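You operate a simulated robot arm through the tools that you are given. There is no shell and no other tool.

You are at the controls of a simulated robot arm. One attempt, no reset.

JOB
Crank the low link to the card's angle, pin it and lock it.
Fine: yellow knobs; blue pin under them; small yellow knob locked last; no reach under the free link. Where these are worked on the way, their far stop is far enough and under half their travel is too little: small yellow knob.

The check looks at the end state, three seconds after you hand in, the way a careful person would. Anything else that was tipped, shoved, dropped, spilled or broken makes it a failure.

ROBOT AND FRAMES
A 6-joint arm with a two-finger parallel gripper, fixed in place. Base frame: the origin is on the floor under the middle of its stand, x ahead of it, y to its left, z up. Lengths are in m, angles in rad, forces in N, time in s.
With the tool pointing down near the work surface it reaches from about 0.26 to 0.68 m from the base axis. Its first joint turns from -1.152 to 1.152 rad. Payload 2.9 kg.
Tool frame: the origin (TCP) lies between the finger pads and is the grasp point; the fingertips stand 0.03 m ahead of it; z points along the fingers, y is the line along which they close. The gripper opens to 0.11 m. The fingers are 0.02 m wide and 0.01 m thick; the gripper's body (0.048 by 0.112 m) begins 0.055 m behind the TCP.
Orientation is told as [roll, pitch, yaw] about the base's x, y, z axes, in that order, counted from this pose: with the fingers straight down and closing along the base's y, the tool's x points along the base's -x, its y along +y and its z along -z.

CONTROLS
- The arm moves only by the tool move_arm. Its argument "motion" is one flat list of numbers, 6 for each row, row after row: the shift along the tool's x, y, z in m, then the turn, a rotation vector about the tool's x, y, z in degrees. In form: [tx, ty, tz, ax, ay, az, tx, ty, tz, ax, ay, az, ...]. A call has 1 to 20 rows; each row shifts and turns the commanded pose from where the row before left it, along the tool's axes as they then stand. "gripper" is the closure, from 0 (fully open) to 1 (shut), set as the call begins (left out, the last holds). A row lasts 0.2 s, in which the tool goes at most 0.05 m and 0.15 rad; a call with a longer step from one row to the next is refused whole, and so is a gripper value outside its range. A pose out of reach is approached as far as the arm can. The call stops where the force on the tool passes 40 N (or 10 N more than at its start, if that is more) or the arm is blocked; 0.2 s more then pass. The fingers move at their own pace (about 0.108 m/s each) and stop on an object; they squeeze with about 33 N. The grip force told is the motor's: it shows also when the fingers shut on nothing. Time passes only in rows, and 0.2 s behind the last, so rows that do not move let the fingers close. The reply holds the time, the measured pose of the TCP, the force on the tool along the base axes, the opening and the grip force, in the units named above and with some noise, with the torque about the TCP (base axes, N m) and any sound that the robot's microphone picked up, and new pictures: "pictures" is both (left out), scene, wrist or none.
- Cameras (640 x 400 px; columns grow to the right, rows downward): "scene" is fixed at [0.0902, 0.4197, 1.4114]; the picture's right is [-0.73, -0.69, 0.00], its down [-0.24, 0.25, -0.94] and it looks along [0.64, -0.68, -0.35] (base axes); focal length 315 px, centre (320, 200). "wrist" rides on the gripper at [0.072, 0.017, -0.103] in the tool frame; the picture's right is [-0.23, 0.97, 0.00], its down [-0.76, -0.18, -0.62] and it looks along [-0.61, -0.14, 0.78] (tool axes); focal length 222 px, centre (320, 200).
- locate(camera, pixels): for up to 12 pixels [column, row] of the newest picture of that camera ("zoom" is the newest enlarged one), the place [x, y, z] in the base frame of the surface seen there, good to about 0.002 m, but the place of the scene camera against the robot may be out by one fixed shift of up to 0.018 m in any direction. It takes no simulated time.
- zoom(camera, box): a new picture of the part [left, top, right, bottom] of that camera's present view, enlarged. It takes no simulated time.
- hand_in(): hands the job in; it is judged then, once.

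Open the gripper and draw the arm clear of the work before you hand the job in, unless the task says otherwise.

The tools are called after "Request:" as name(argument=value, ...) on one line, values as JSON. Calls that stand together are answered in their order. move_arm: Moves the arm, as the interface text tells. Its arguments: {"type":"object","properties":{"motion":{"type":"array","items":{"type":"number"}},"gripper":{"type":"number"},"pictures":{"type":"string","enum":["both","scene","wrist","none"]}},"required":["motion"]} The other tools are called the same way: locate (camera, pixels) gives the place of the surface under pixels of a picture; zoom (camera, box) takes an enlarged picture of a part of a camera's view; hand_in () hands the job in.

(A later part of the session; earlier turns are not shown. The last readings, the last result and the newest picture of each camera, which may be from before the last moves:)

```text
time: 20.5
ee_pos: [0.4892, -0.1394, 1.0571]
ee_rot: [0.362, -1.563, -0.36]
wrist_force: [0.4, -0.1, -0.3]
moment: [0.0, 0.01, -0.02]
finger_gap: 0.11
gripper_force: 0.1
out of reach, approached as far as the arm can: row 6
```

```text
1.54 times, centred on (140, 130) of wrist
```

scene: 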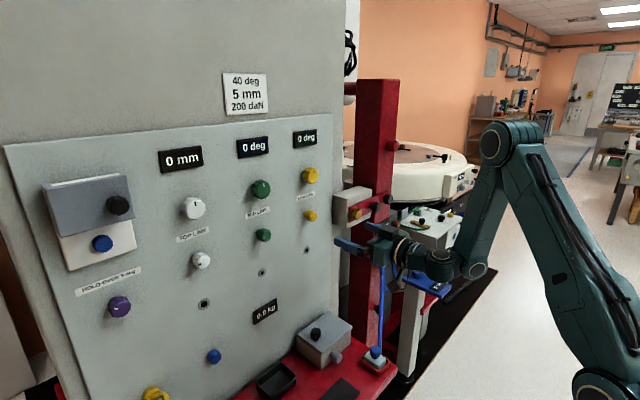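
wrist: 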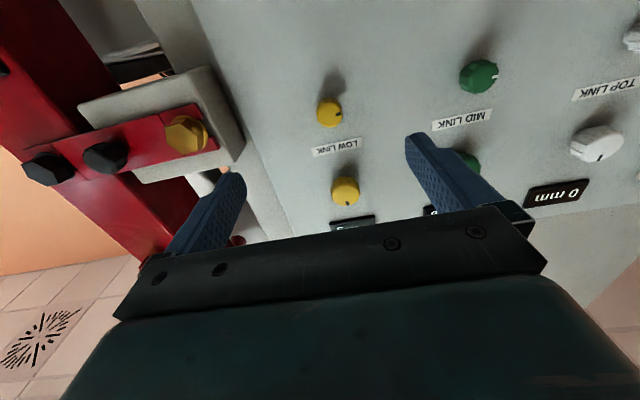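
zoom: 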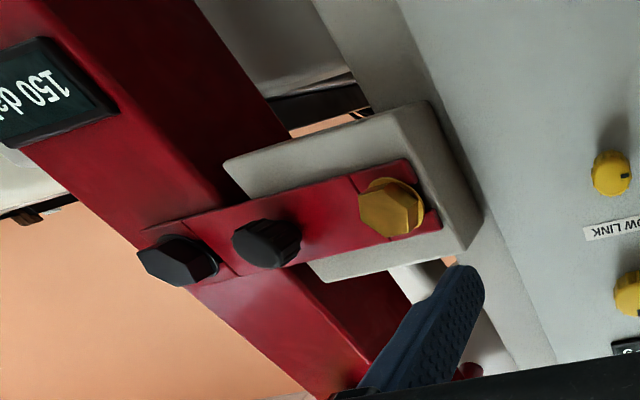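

In the robot frame the small yellow knob's face is at about (0.637,-0.131,1.064), with its mark pointing left (9 o'clock). The large one is at (0.638,-0.129,1.176) with its mark up. I'll approach the small knob to a standoff with the gripper partly open, then check alignment.

Request:
move_arm(motion=[-0.007, 0.008, 0.03, 0, 0, 0, 0, 0, 0.03, 0, 0, 0, 0, 0, 0.03, 0, 0, 0, 0, 0, 0, 0, 0, 0], gripper=0.4, pictures="both")

```text
time: 21.5
ee_pos: [0.58, -0.1317, 1.0628]
ee_rot: [0.906, -1.566, -0.904]
wrist_force: [-0.2, -0.4, 0.0]
moment: [0.0, 0.01, 0.0]
finger_gap: 0.066
gripper_force: 0.0
```

scene: 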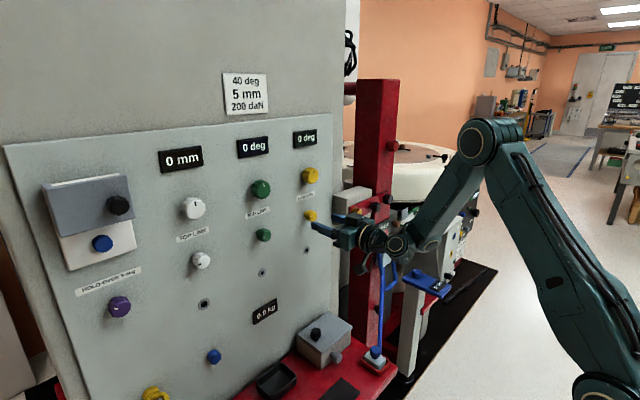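
wrist: 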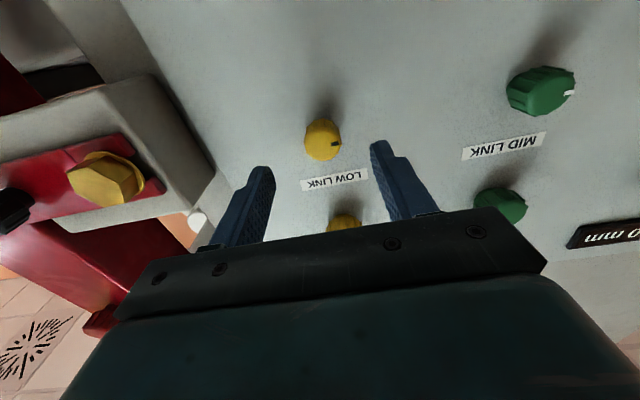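

Request:
zoom(camera="wrist", box=[220, 90, 440, 240])

Request:
locate(camera="wrist", pixels=[[323, 143], [308, 143], [340, 143], [323, 157], [323, 128], [323, 170], [323, 115], [258, 172], [384, 148]])

```text
2.67 times, centred on (330, 165) of wrist
```

zoom: 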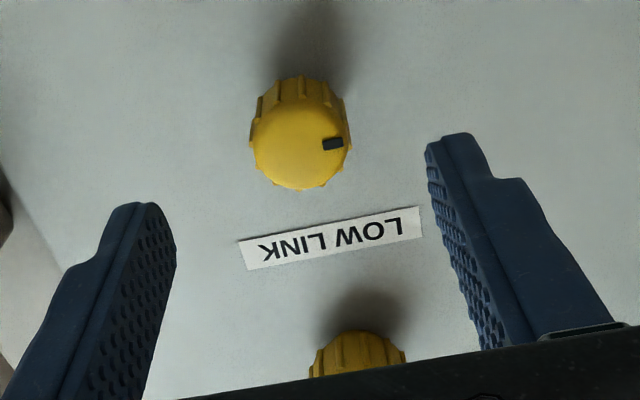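

```text
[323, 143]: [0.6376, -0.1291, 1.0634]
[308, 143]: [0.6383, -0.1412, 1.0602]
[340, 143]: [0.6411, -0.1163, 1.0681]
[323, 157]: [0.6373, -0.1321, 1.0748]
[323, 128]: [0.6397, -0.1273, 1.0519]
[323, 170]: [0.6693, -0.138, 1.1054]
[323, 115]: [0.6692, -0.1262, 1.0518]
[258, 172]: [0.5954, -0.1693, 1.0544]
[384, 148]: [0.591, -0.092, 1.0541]
```

The small knob's face centre is at about (y=-0.1295, z=1.0653), within 2-3 mm of the gripper axis. I'll correct and advance so the fingertips straddle the knob, staying about 1 cm off the panel.

Request:
move_arm(motion=[-0.0025, 0.002, 0.02, 0, 0, 0, 0, 0, 0.02, 0, 0, 0, 0, 0, 0.01, 0, 0, 0], pictures="wrist")

```text
time: 22.3
ee_pos: [0.63, -0.1297, 1.0667]
ee_rot: [0.778, -1.566, -0.775]
wrist_force: [0.1, 0.5, 0.1]
moment: [0.04, 0.02, -0.01]
finger_gap: 0.0657
gripper_force: 0.1
```

wrist: 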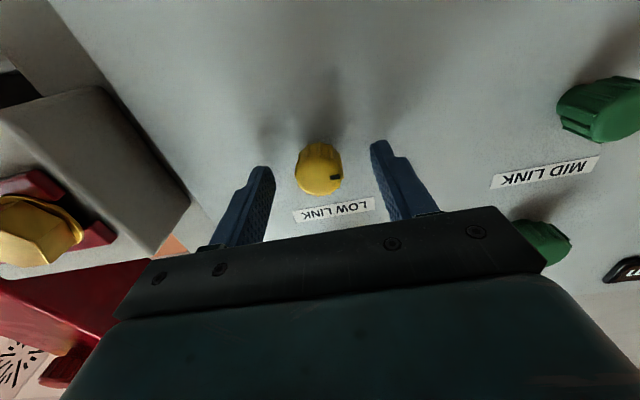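

The fingers straddle the knob at (319,168). I'll close the gripper on it.

Request:
move_arm(motion=[0, 0, 0, 0, 0, 0, 0, 0, 0, 0, 0, 0, 0, 0, 0, 0, 0, 0, 0, 0, 0, 0, 0, 0], gripper=1.0, pictures="wrist")

```text
time: 23.3
ee_pos: [0.6292, -0.1306, 1.0665]
ee_rot: [0.615, -1.567, -0.615]
wrist_force: [6.7, -1.9, -1.6]
moment: [0.03, 0.05, -0.63]
finger_gap: 0.0296
gripper_force: 45.2
```

wrist: 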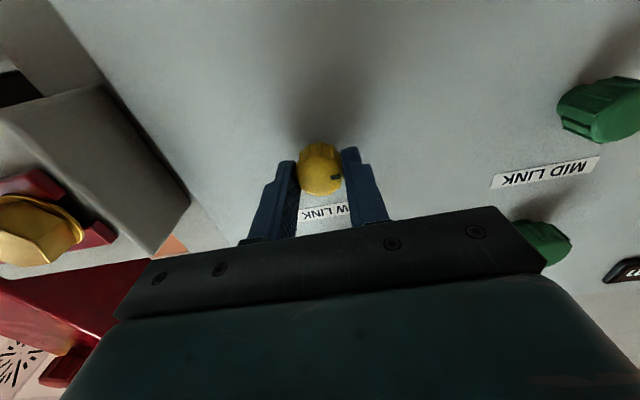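

The knob is gripped with a gap of 0.0296. I'll test-turn it counter-clockwise by 15° and watch the moment about x.

Request:
move_arm(motion=[0, 0, 0, 0, 0, -5, 0, 0, 0, 0, 0, -5, 0, 0, 0, 0, 0, -5, 0, 0, 0, 0, 0, 0], pictures="wrist")

```text
time: 24.3
ee_pos: [0.6294, -0.1297, 1.0658]
ee_rot: [-1.56, -1.311, 1.564]
wrist_force: [-5.7, -1.7, -1.2]
moment: [0.4, 0.03, -0.3]
finger_gap: 0.0291
gripper_force: 45.0
```

wrist: 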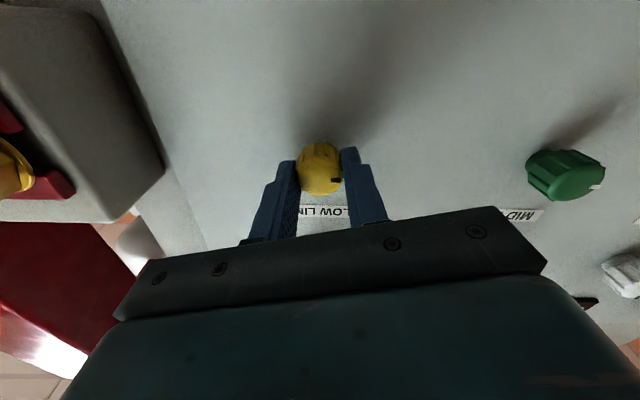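

Request:
zoom(camera="wrist", box=[280, 130, 360, 220])

Request:
zoom(camera="scene", box=[280, 150, 360, 240])

```text
4.44 times, centred on (320, 175) of wrist
```

zoom: 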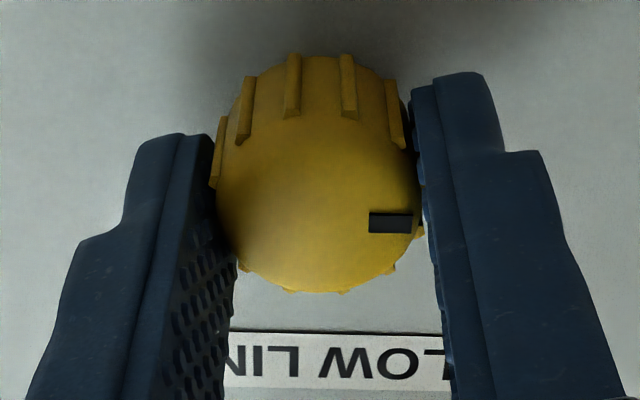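

```text
4.44 times, centred on (320, 195) of scene
```

zoom: 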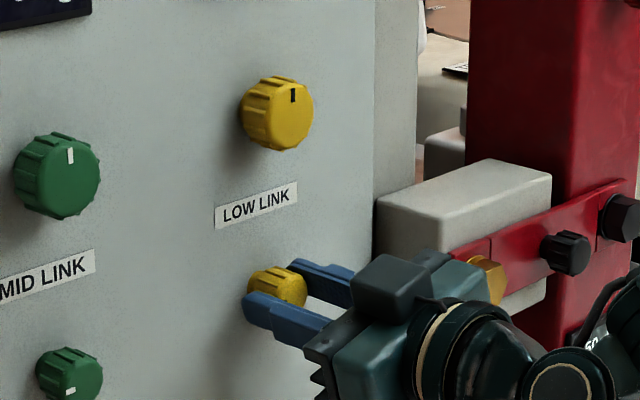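

The mark stays parallel to the label, so the knob did not turn counter-clockwise, with a moment of about 0.4 N·m; it's probably at its stop that way. I'll turn clockwise instead: back 15°, then 25° further.

Request:
move_arm(motion=[0, 0, 0, 0, 0, 5, 0, 0, 0, 0, 0, 5, 0, 0, 0, 0, 0, 5, 0, 0, 0, 0, 0, 5, 0, 0, 0, 0, 0, 5, 0, 0, 0, 0, 0, 5, 0, 0, 0, 0, 0, 5, 0, 0, 0, 0, 0, 5, 0, 0, 0, 0, 0, 0], pictures="wrist")

Request:
zoom(camera="wrist", box=[280, 130, 360, 220])

```text
time: 26.3
ee_pos: [0.6295, -0.1317, 1.0659]
ee_rot: [1.567, -1.131, -1.565]
wrist_force: [-24.8, -9.2, 0.8]
moment: [0.01, 0.98, 0.26]
finger_gap: 0.0287
gripper_force: 44.8
```

wrist: 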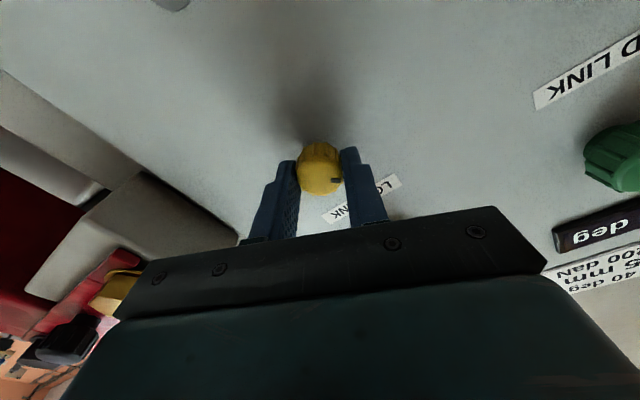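

```text
4.44 times, centred on (320, 175) of wrist
```

zoom: 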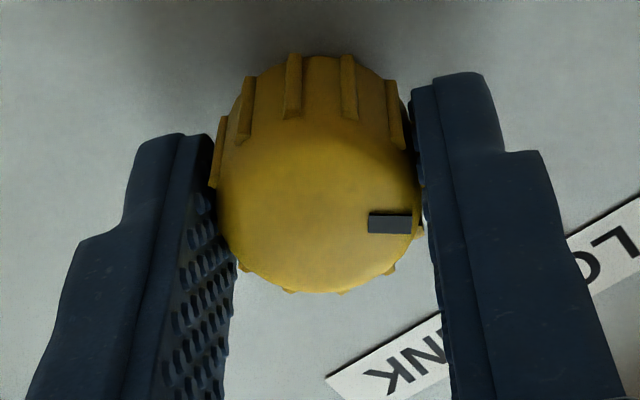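

Turning clockwise, the knob moves with the gripper: its mark is fixed relative to the fingers while the label rotated. The x force has built up to -25 N, so I'll back off by a millimetre and continue clockwise.

Request:
move_arm(motion=[0, 0, -0.001, 0, 0, 0, 0, 0, 0, 0, 0, 5, 0, 0, 0, 0, 0, 5, 0, 0, 0, 0, 0, 5, 0, 0, 0, 0, 0, 5, 0, 0, 0, 0, 0, 0], pictures="wrist")

Request:
zoom(camera="wrist", box=[280, 130, 360, 220])

```text
time: 27.7
ee_pos: [0.6291, -0.1305, 1.0658]
ee_rot: [1.568, -0.783, -1.571]
wrist_force: [8.6, -17.4, -1.5]
moment: [-0.04, 0.72, 0.35]
finger_gap: 0.0288
gripper_force: 45.5
```

wrist: 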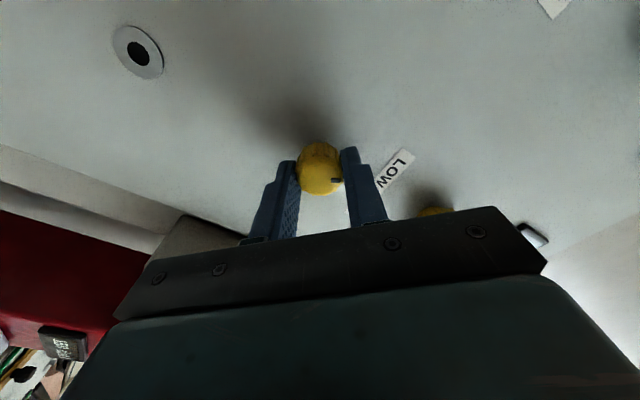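

```text
4.44 times, centred on (320, 175) of wrist
```

zoom: 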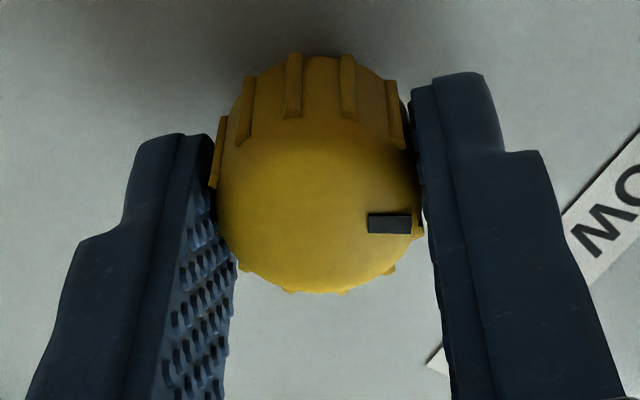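

The knob has turned about 60° clockwise with little torque. I'll relieve the sideways force with a 1 mm shift and keep turning.

Request:
move_arm(motion=[-0.0007, -0.0007, 0, 0, 0, 5, 0, 0, 0, 0, 0, 5, 0, 0, 0, 0, 0, 5, 0, 0, 0, 0, 0, 5, 0, 0, 0, 0, 0, 5, 0, 0, 0, 0, 0, 0], pictures="wrist")

Request:
zoom(camera="wrist", box=[280, 130, 360, 220])

```text
time: 29.1
ee_pos: [0.63, -0.1307, 1.0654]
ee_rot: [1.568, -0.345, -1.567]
wrist_force: [13.5, -7.9, -6.9]
moment: [-0.01, -0.36, -0.27]
finger_gap: 0.0286
gripper_force: 44.9
```

wrist: 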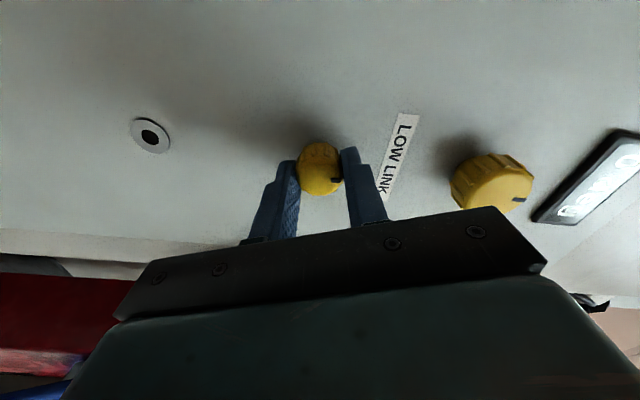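

```text
4.44 times, centred on (320, 175) of wrist
```

zoom: 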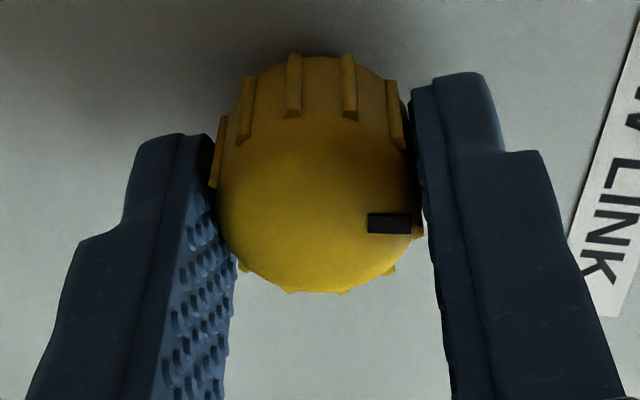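

The knob has turned about 85° and still moves with the gripper. I'll continue clockwise.

Request:
move_arm(motion=[0, 0, -0.0003, 0, 0, 5, 0, 0, 0, 0, 0, 5, 0, 0, 0, 0, 0, 5, 0, 0, 0, 0, 0, 5, 0, 0, 0, 0, 0, 5, 0, 0, 0, 0, 0, 0], pictures="wrist")

Request:
zoom(camera="wrist", box=[280, 130, 360, 220])

```text
time: 30.5
ee_pos: [0.6284, -0.1295, 1.0647]
ee_rot: [1.565, 0.09, -1.569]
wrist_force: [-2.0, -3.6, -11.5]
moment: [-0.39, -0.3, 0.12]
finger_gap: 0.0292
gripper_force: 45.1
```

wrist: 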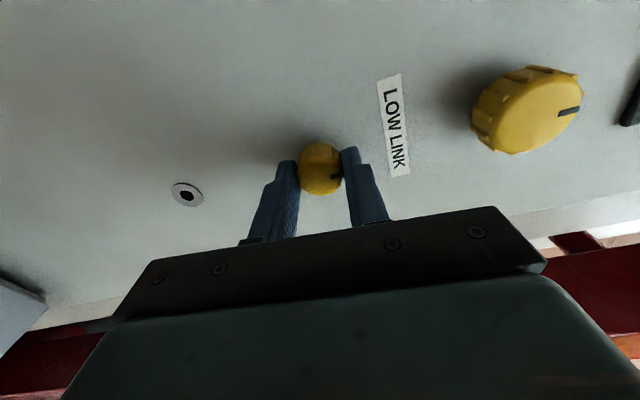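

```text
4.44 times, centred on (320, 175) of wrist
```

zoom: 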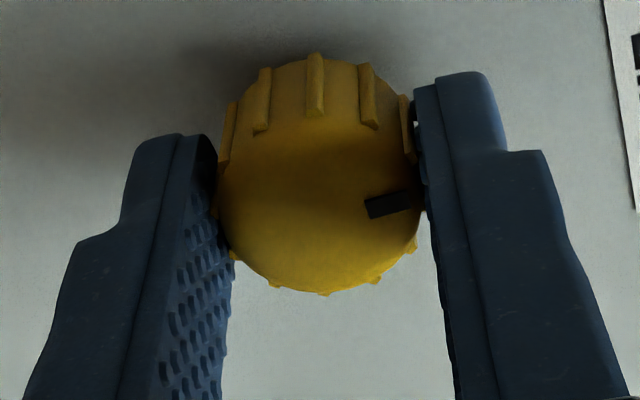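

The knob slipped about 10-15° in the fingers with a moment of -0.39 N·m, so it's at its clockwise stop after about 90° of travel, with the mark now up. I'll release, back off and check.

Request:
move_arm(motion=[0, 0, 0, 0, 0, 0, 0, 0, 0, 0, 0, 0, 0, 0, -0.02, 0, 0, 0, 0, 0, -0.03, 0, 0, 0, 0, 0, -0.02, 0, 0, 0], gripper=0.3, pictures="both")

Request:
zoom(camera="scene", box=[270, 110, 350, 240])

Request:
zoom(camera="wrist", box=[260, 60, 640, 260])

```text
time: 31.7
ee_pos: [0.5581, -0.1312, 1.0663]
ee_rot: [1.57, 0.091, -1.57]
wrist_force: [0.3, -0.1, 0.0]
moment: [-0.01, -0.01, -0.02]
finger_gap: 0.0771
gripper_force: 0.1
```

scene: 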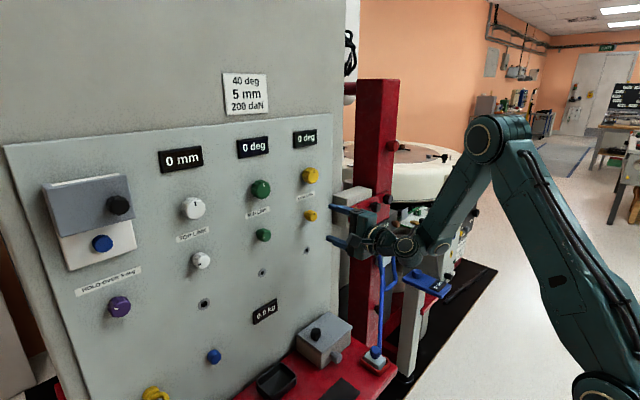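
wrist: 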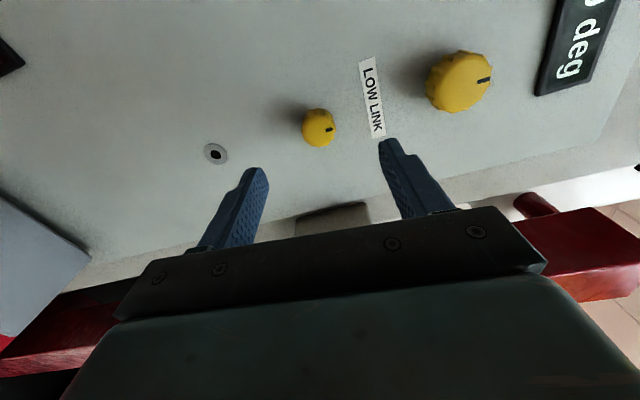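

```text
3.08 times, centred on (310, 175) of scene
```

zoom: 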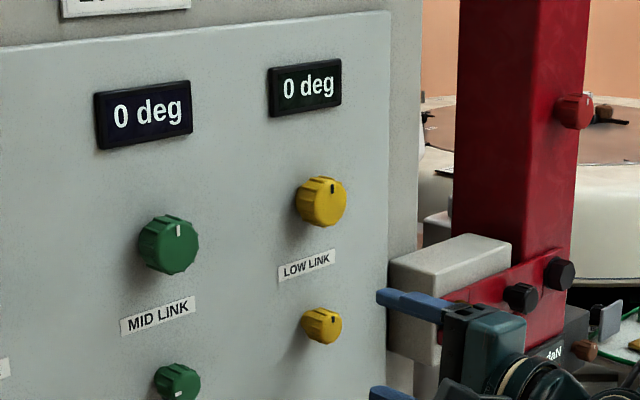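

```text
1.68 times, centred on (450, 160) of wrist
```

zoom: 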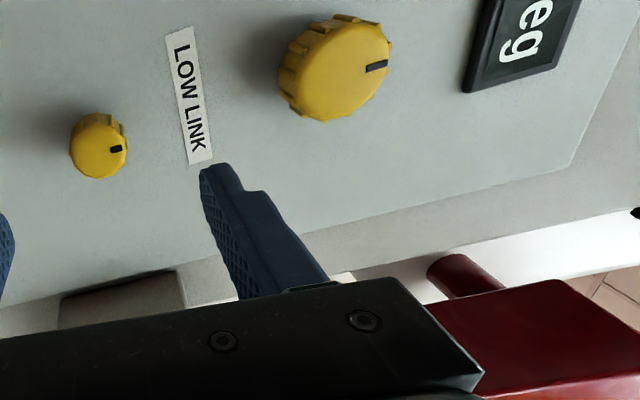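

The small knob's mark now points up, and the low link still reads 0 deg. I'll rotate the gripper back to neutral in free space and rise to the big yellow knob's height.

Request:
locate(camera="wrist", pixels=[[459, 83], [484, 79], [319, 129], [215, 153], [216, 150]])

Request:
move_arm(motion=[0, 0, 0, 0, 0, -7.93, 0, 0, 0, 0, 0, -7.93, 0, 0, 0, 0, 0, -7.93, 0, 0, 0, 0, 0, -7.93, 0, 0, 0, 0, 0, -7.93, 0, 0, 0, 0, 0, -7.93, 0, 0, 0, 0, 0, -7.93, 0, 0, 0, 0, 0, -7.93, 0, 0, 0, 0, 0, -7.93, 0, 0, 0, 0, 0, -7.93, 0, 0, 0, 0, 0, -7.93, 0, 0, 0, 0, 0, -7.93, -0.036, 0, 0, 0, 0, 0, -0.036, 0, 0, 0, 0, 0, -0.036, 0.001, 0, 0, 0, 0], pictures="both")

```text
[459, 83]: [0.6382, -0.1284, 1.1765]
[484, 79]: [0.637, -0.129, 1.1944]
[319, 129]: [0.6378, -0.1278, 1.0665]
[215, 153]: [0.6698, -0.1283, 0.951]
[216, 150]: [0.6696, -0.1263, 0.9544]
```

```text
time: 34.9
ee_pos: [0.558, -0.1309, 1.1729]
ee_rot: [-0.333, -1.569, 0.334]
wrist_force: [0.2, 0.3, 0.3]
moment: [0.0, 0.0, 0.03]
finger_gap: 0.0771
gripper_force: 0.1
```

scene: 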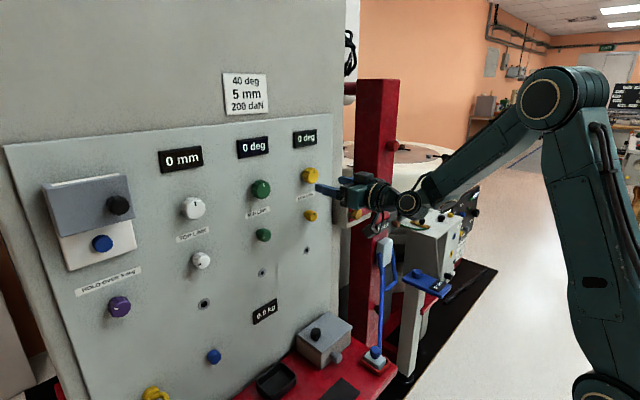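
wrist: 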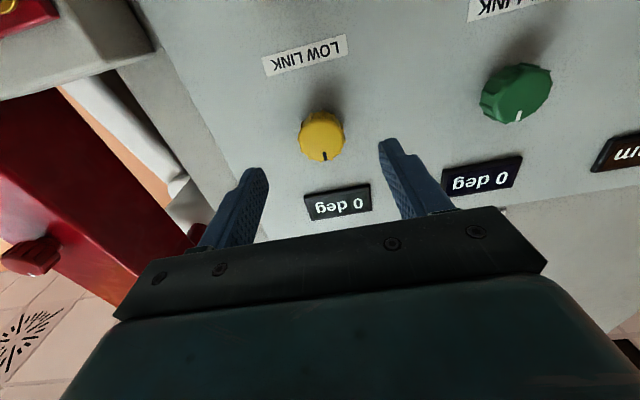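

The big knob's centre is at about (y=-0.129, z=1.1765), and the "0 deg" display is in the wrist view at (340,203). I'll advance to straddle the knob.

Request:
move_arm(motion=[-0.0035, 0.002, 0.025, 0, 0, 0, 0, 0, 0.025, 0, 0, 0, 0, 0, 0.022, 0, 0, 0, 0, 0, 0, 0, 0, 0], pictures="wrist")

```text
time: 35.9
ee_pos: [0.631, -0.1264, 1.177]
ee_rot: [-0.289, -1.569, 0.292]
wrist_force: [0.4, 0.0, 1.3]
moment: [0.0, 0.01, 0.04]
finger_gap: 0.0768
gripper_force: 0.0
```

wrist: 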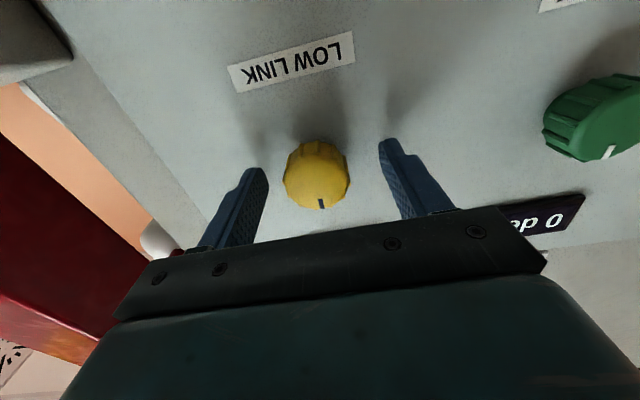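

The fingers straddle the big knob at (317,175). I'll close on it.

Request:
move_arm(motion=[0, 0, 0, 0, 0, 0, 0, 0, 0, 0, 0, 0, 0, 0, 0, 0, 0, 0, 0, 0, 0, 0, 0, 0], gripper=1.0, pictures="wrist")

Request:
zoom(camera="scene", box=[280, 110, 340, 200])

```text
time: 36.9
ee_pos: [0.6301, -0.1298, 1.1772]
ee_rot: [-1.024, -1.567, 1.023]
wrist_force: [8.8, -23.9, 0.9]
moment: [-0.07, 0.02, 0.27]
finger_gap: 0.042
gripper_force: 45.0
```

wrist: 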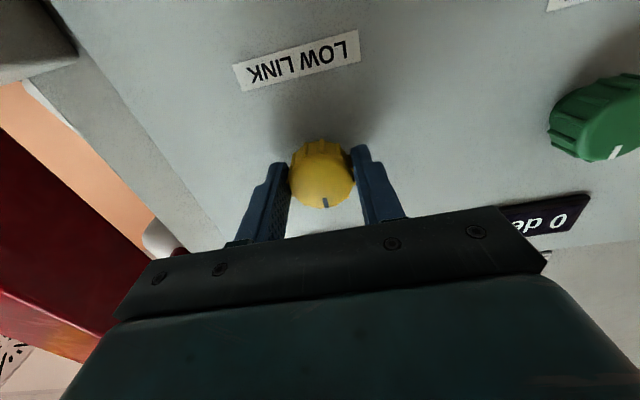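

```text
4.44 times, centred on (310, 155) of scene
```

zoom: 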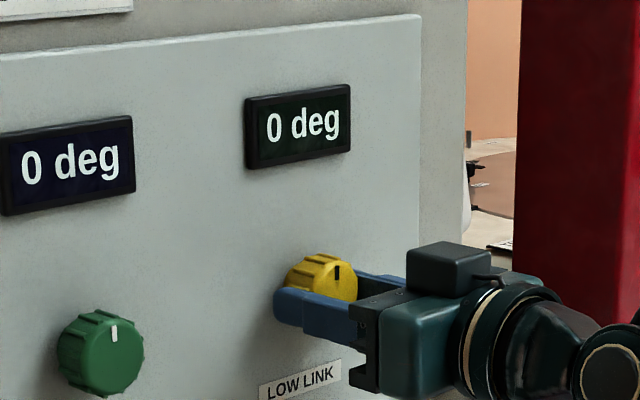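

The knob is gripped and the scene zoom shows the display and mark clearly. The y force is -24 N, so I'll shift 1.5 mm to centre, then turn clockwise 10° and read the display.

Request:
move_arm(motion=[0, -0.0015, 0, 0, 0, 0, 0, 0, 0, 0, 0, 5, 0, 0, 0, 0, 0, 5, 0, 0, 0, 0, 0, 0], pictures="scene")

Request:
zoom(camera="scene", box=[280, 110, 340, 200])

```text
time: 37.9
ee_pos: [0.6302, -0.1292, 1.1779]
ee_rot: [1.569, -1.395, -1.569]
wrist_force: [-9.1, -12.1, 4.9]
moment: [-0.08, -0.22, -0.55]
finger_gap: 0.041
gripper_force: 45.0
```

scene: 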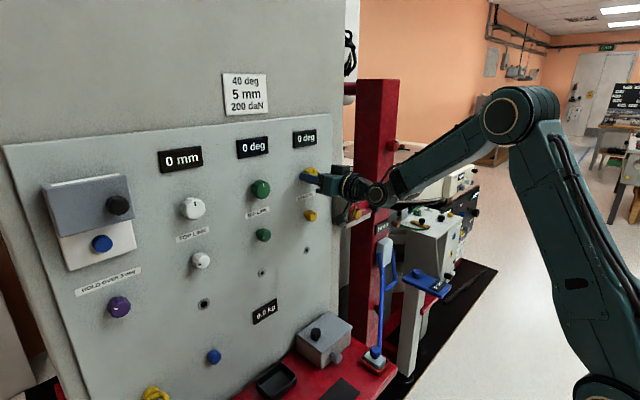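

```text
4.44 times, centred on (310, 155) of scene
```

zoom: 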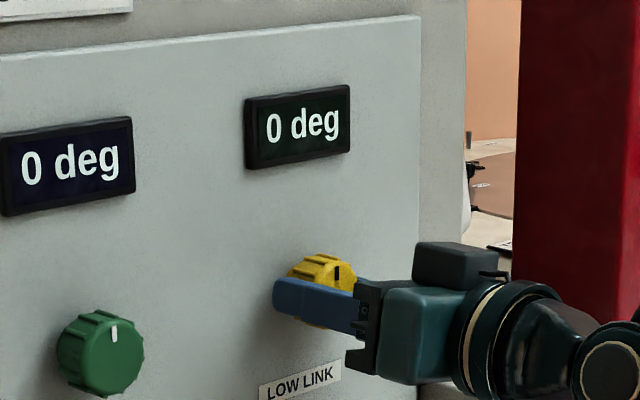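

The display still says 0 deg and the mark barely moved. I'll turn another 15° clockwise and check with both cameras.

Request:
move_arm(motion=[0, 0, 0, 0, 0, 5, 0, 0, 0, 0, 0, 5, 0, 0, 0, 0, 0, 5, 0, 0, 0, 0, 0, 0], pictures="both")

Request:
zoom(camera="scene", box=[280, 110, 340, 200])

Request:
zoom(camera="wrist", box=[270, 120, 380, 240])

```text
time: 38.9
ee_pos: [0.6325, -0.1282, 1.1768]
ee_rot: [1.56, -1.131, -1.557]
wrist_force: [-5.1, -1.4, -1.4]
moment: [-0.86, 0.15, -0.7]
finger_gap: 0.0411
gripper_force: 44.9
```

scene: 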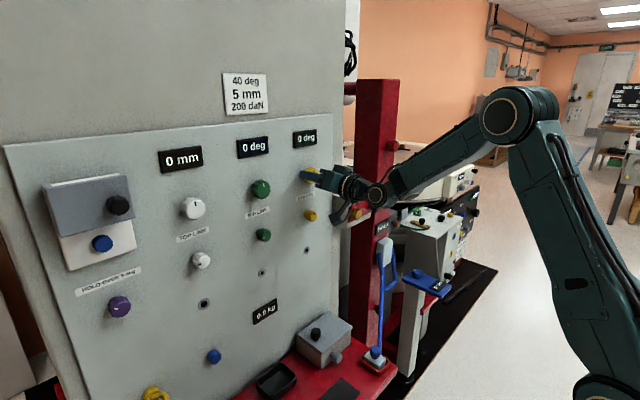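
wrist: 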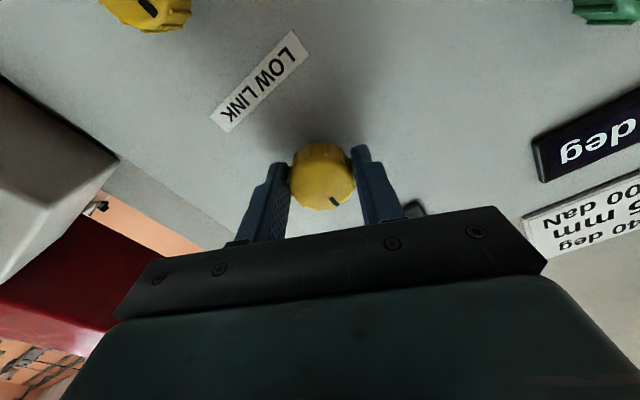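

```text
4.44 times, centred on (310, 155) of scene
```

zoom: 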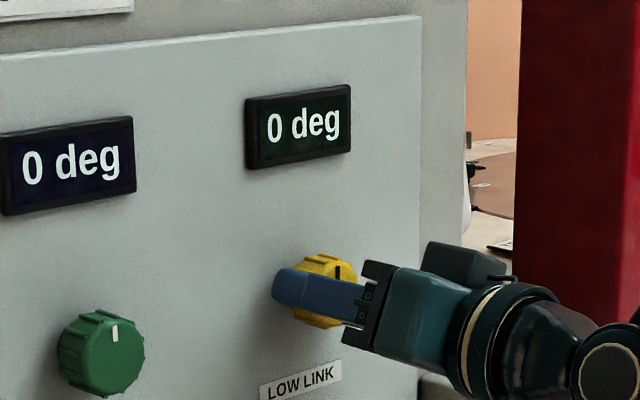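

```text
3.33 times, centred on (325, 180) of wrist
```

zoom: 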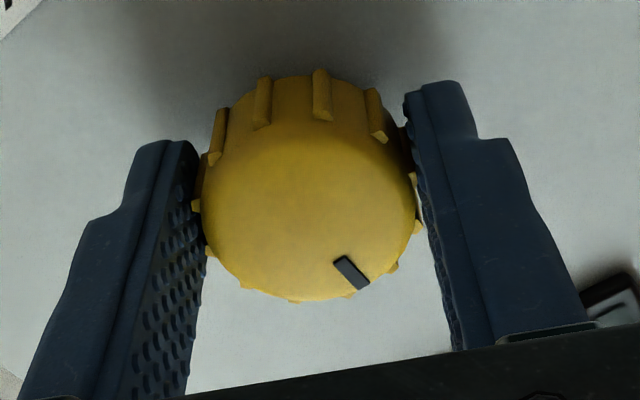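

The knob slipped in the fingers and stayed put (moment -0.86 N·m), so clockwise is blocked. I'll try counter-clockwise: back 25°, then 15° beyond.

Request:
move_arm(motion=[0, 0, 0, 0, 0, -5, 0, 0, 0, 0, 0, -5, 0, 0, 0, 0, 0, -5, 0, 0, 0, 0, 0, -5, 0, 0, 0, 0, 0, -5, 0, 0, 0, 0, 0, 0], pictures="both")

Request:
zoom(camera="scene", box=[280, 110, 340, 200])

Request:
zoom(camera="wrist", box=[270, 120, 380, 240])

```text
time: 40.3
ee_pos: [0.6306, -0.1303, 1.1759]
ee_rot: [-0.407, -1.565, 0.407]
wrist_force: [16.6, -6.4, -12.5]
moment: [-0.01, 0.28, -1.03]
finger_gap: 0.0413
gripper_force: 45.3
```

scene: 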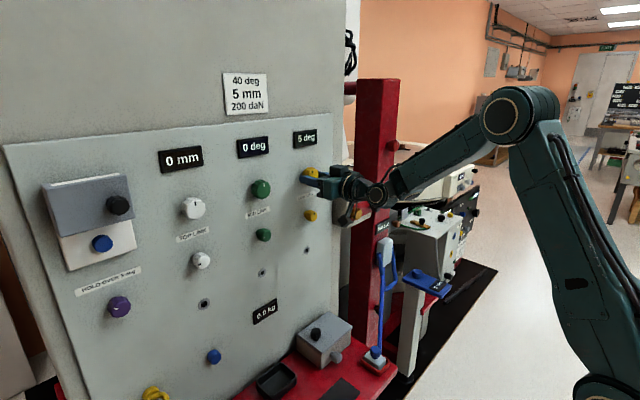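
wrist: 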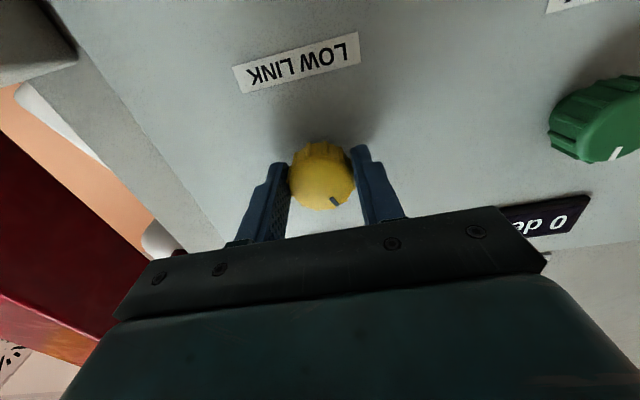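

```text
4.44 times, centred on (310, 155) of scene
```

zoom: 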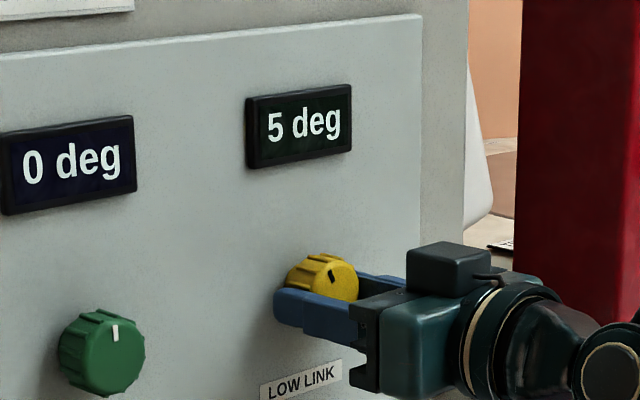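

```text
3.33 times, centred on (325, 180) of wrist
```

zoom: 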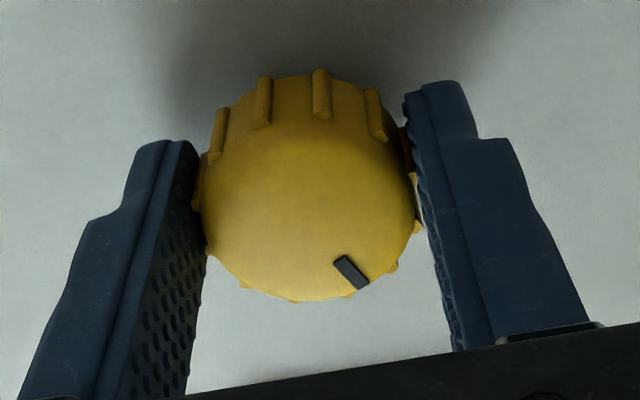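

Counter-clockwise works: 25° of knob gives 5 deg on the display, a ratio of about 5:1. The panel label says "HOLD OVER 5 deg", so I'll go only slightly further (10° of knob) to see how it behaves past 5 deg.

Request:
move_arm(motion=[0, 0, 0, 0, 0, -5, 0, 0, 0, 0, 0, -5, 0, 0, 0, 0, 0, 0], pictures="both")

Request:
zoom(camera="scene", box=[280, 110, 340, 200])

Request:
zoom(camera="wrist", box=[270, 120, 380, 240])

Request:
zoom(camera="scene", box=[325, 60, 475, 320])

```text
time: 41.1
ee_pos: [0.6322, -0.1305, 1.1763]
ee_rot: [-1.535, -1.392, 1.536]
wrist_force: [16.3, -13.8, -18.3]
moment: [0.01, 0.24, -0.72]
finger_gap: 0.0414
gripper_force: 44.8
```

scene: 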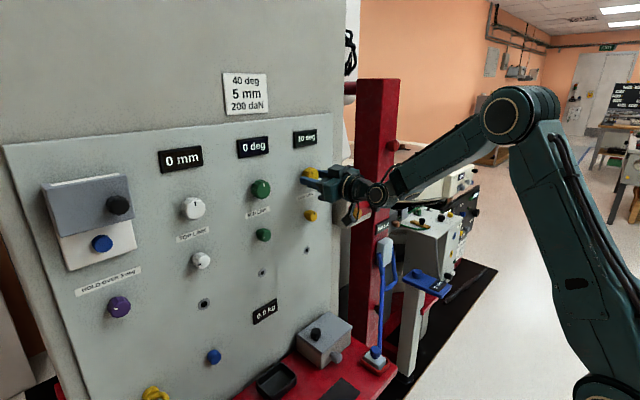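
wrist: 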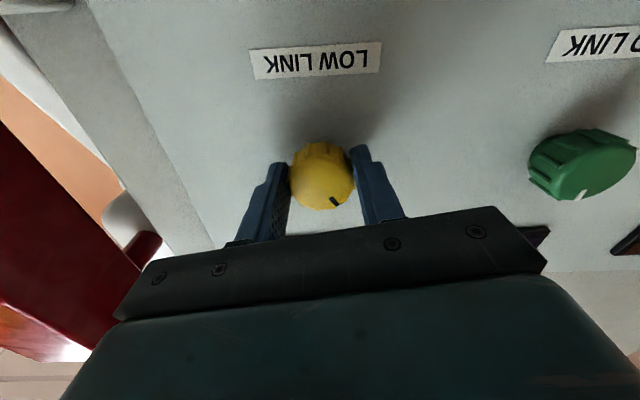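

```text
4.44 times, centred on (310, 155) of scene
```

zoom: 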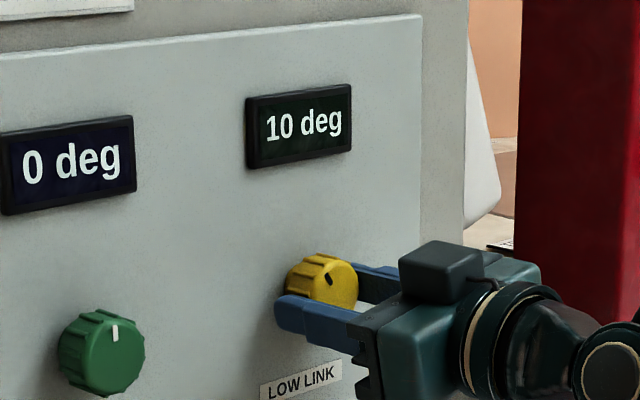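

```text
3.33 times, centred on (325, 180) of wrist
```

zoom: 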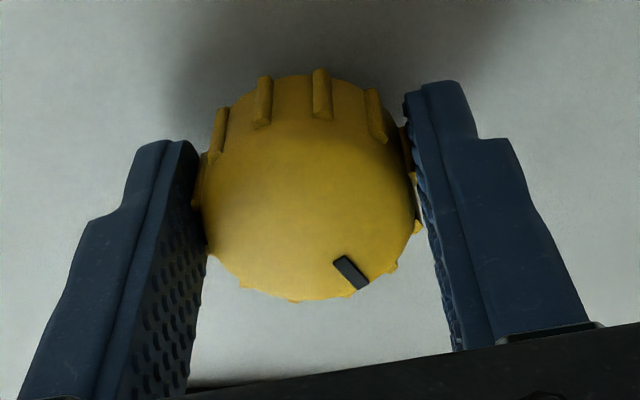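

```text
1.54 times, centred on (400, 190) of scene
```

zoom: 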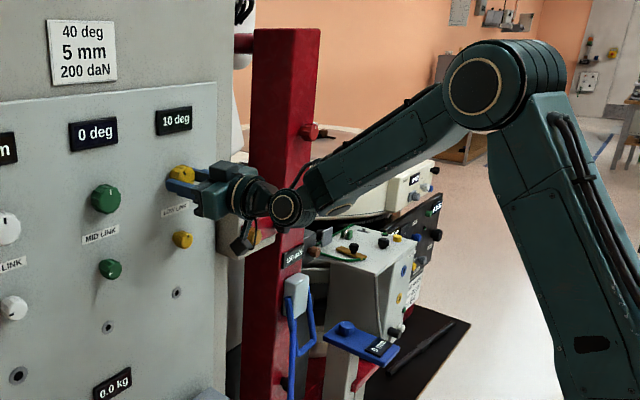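

The display now reads 10 deg with no blocking. Before cranking further I need to know whether the link holds when released above 5 deg, so I'll open the fingers in place at this small angle and watch.

Request:
move_arm(motion=[0, 0, 0, 0, 0, 0, 0, 0, 0, 0, 0, 0, 0, 0, 0, 0, 0, 0], gripper=0.4, pictures="both")

Request:
zoom(camera="scene", box=[280, 110, 340, 200])

Request:
zoom(camera="wrist", box=[270, 120, 380, 240])

```text
time: 41.9
ee_pos: [0.6308, -0.1286, 1.1784]
ee_rot: [-1.564, -1.398, 1.567]
wrist_force: [0.0, 0.8, -0.5]
moment: [0.05, -0.02, 0.01]
finger_gap: 0.0659
gripper_force: 0.0
```

scene: 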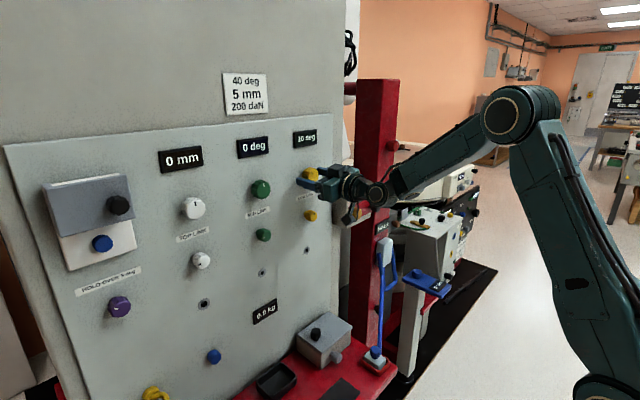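
wrist: 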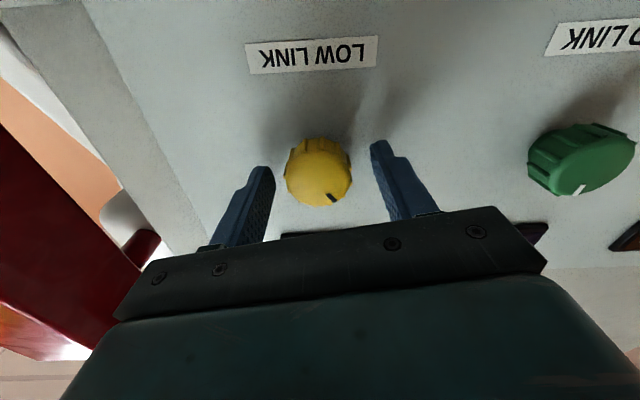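

```text
4.44 times, centred on (310, 155) of scene
```

zoom: 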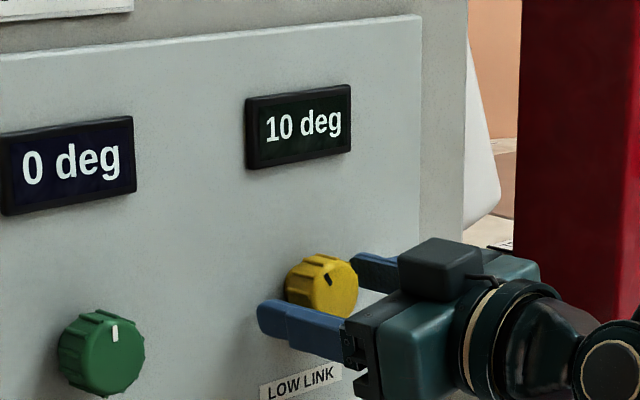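

```text
3.33 times, centred on (325, 180) of wrist
```

zoom: 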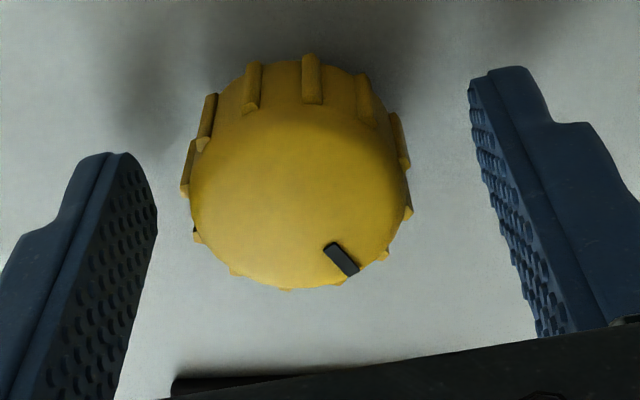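

The display stays at 10 deg with the knob released. I'll wait 3 s to see whether it creeps.

Request:
move_arm(motion=[0, 0, 0, 0, 0, 0, 0, 0, 0, 0, 0, 0, 0, 0, 0, 0, 0, 0, 0, 0, 0, 0, 0, 0, 0, 0, 0, 0, 0, 0, 0, 0, 0, 0, 0, 0, 0, 0, 0, 0, 0, 0, 0, 0, 0, 0, 0, 0, 0, 0, 0, 0, 0, 0, 0, 0, 0, 0, 0, 0, 0, 0, 0, 0, 0, 0, 0, 0, 0, 0, 0, 0, 0, 0, 0, 0, 0, 0, 0, 0, 0, 0, 0, 0], pictures="scene")

Request:
zoom(camera="scene", box=[280, 110, 340, 200])

```text
time: 44.9
ee_pos: [0.6306, -0.1292, 1.1793]
ee_rot: [-1.559, -1.394, 1.563]
wrist_force: [0.7, 0.3, 0.4]
moment: [0.03, -0.01, -0.01]
finger_gap: 0.0661
gripper_force: 0.0
```

scene: 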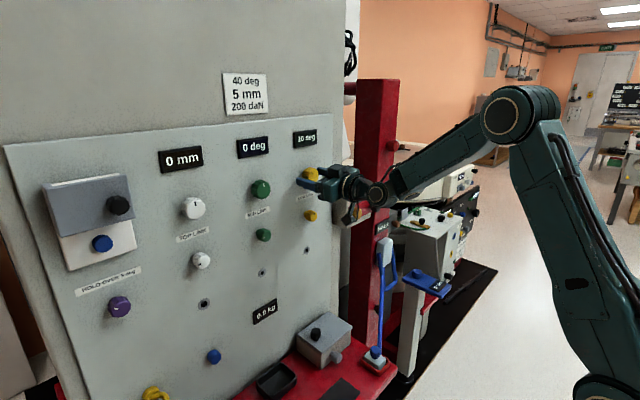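

```text
4.44 times, centred on (310, 155) of scene
```

zoom: 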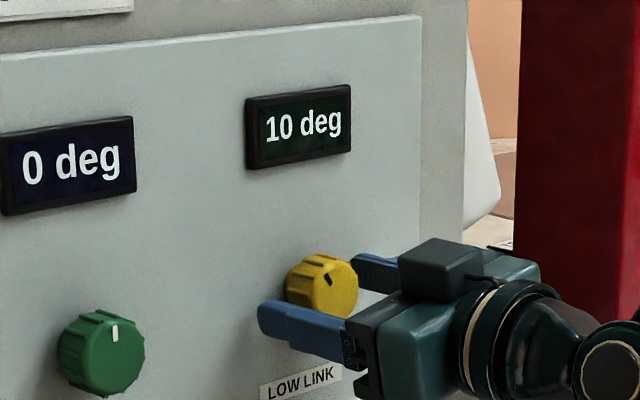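

The link holds at 10 deg unaided. I'll rotate the open gripper clockwise around the knob by 95°, then re-grip for a long counter-clockwise turn.

Request:
move_arm(motion=[0, 0, 0, 0, 0, 7.9, 0, 0, 0, 0, 0, 7.9, 0, 0, 0, 0, 0, 7.9, 0, 0, 0, 0, 0, 7.9, 0, 0, 0, 0, 0, 7.9, 0, 0, 0, 0, 0, 7.9, 0, 0, 0, 0, 0, 7.9, 0, 0, 0, 0, 0, 7.9, 0, 0, 0, 0, 0, 7.9, 0, 0, 0, 0, 0, 7.9, 0, 0, 0, 0, 0, 7.9, 0, 0, 0, 0, 0, 7.9, 0, 0, 0, 0, 0, 0], pictures="both")

Request:
zoom(camera="scene", box=[280, 110, 340, 200])

```text
time: 47.7
ee_pos: [0.6305, -0.13, 1.1782]
ee_rot: [1.568, -0.089, -1.57]
wrist_force: [0.6, 1.2, -0.2]
moment: [-0.03, 0.01, -0.02]
finger_gap: 0.066
gripper_force: 0.1
```

scene: 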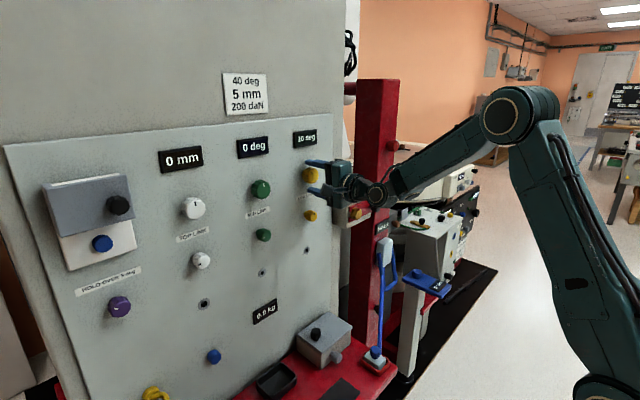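
wrist: 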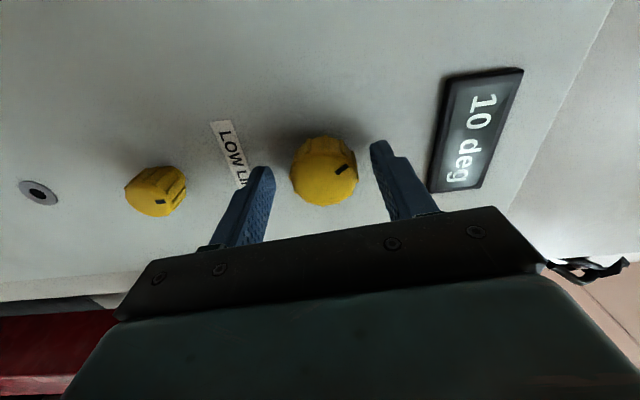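

```text
4.44 times, centred on (310, 155) of scene
```

zoom: 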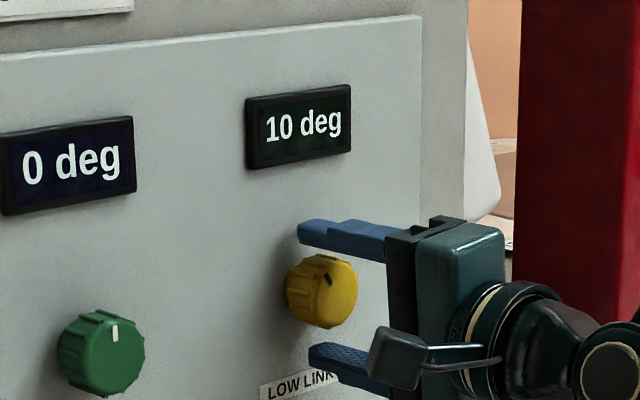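

The gripper is at +85° around the knob and the display is unchanged at 10 deg. I'll close on it, then turn counter-clockwise 30°.

Request:
move_arm(motion=[0, 0, 0, 0, 0, 0, 0, 0, 0, 0, 0, 0, 0, 0, 0, 0, 0, 0, 0, 0, 0, 0, 0, 0], gripper=1.0, pictures="none")

Request:
move_arm(motion=[0, 0, 0, 0, 0, -5, 0, 0, 0, 0, 0, -5, 0, 0, 0, 0, 0, -5, 0, 0, 0, 0, 0, -5, 0, 0, 0, 0, 0, -5, 0, 0, 0, 0, 0, -5, 0, 0, 0, 0, 0, 0], pictures="scene")

Request:
zoom(camera="scene", box=[280, 110, 340, 200])

```text
time: 48.7
ee_pos: [0.6313, -0.1301, 1.1807]
ee_rot: [1.574, -0.092, -1.568]
wrist_force: [6.2, 0.6, 16.8]
moment: [-0.01, 0.37, 0.14]
finger_gap: 0.0415
gripper_force: 45.2
```

```text
time: 50.3
ee_pos: [0.6317, -0.1304, 1.1795]
ee_rot: [1.575, -0.617, -1.573]
wrist_force: [4.4, -1.5, 19.3]
moment: [-0.03, 0.39, 0.06]
finger_gap: 0.0414
gripper_force: 44.5
```

scene: 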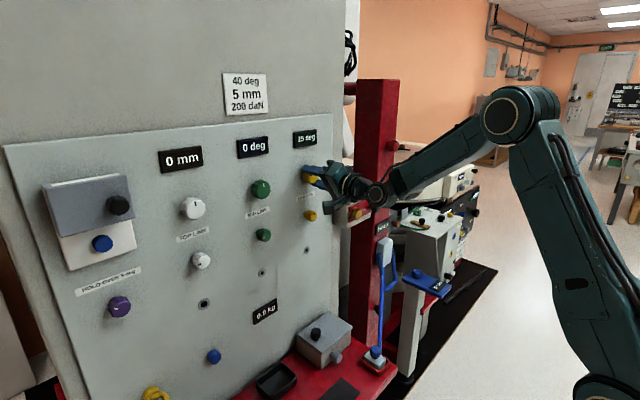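

```text
4.44 times, centred on (310, 155) of scene
```

zoom: 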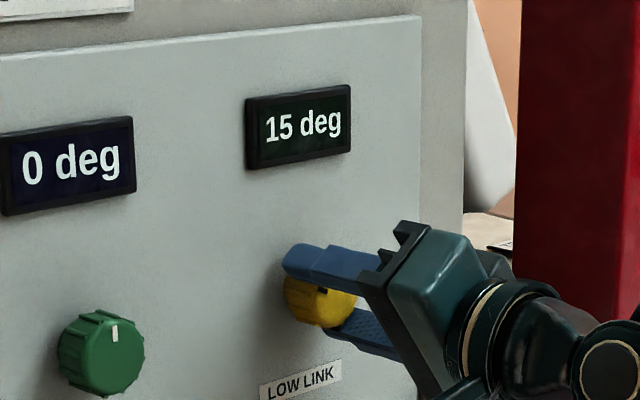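

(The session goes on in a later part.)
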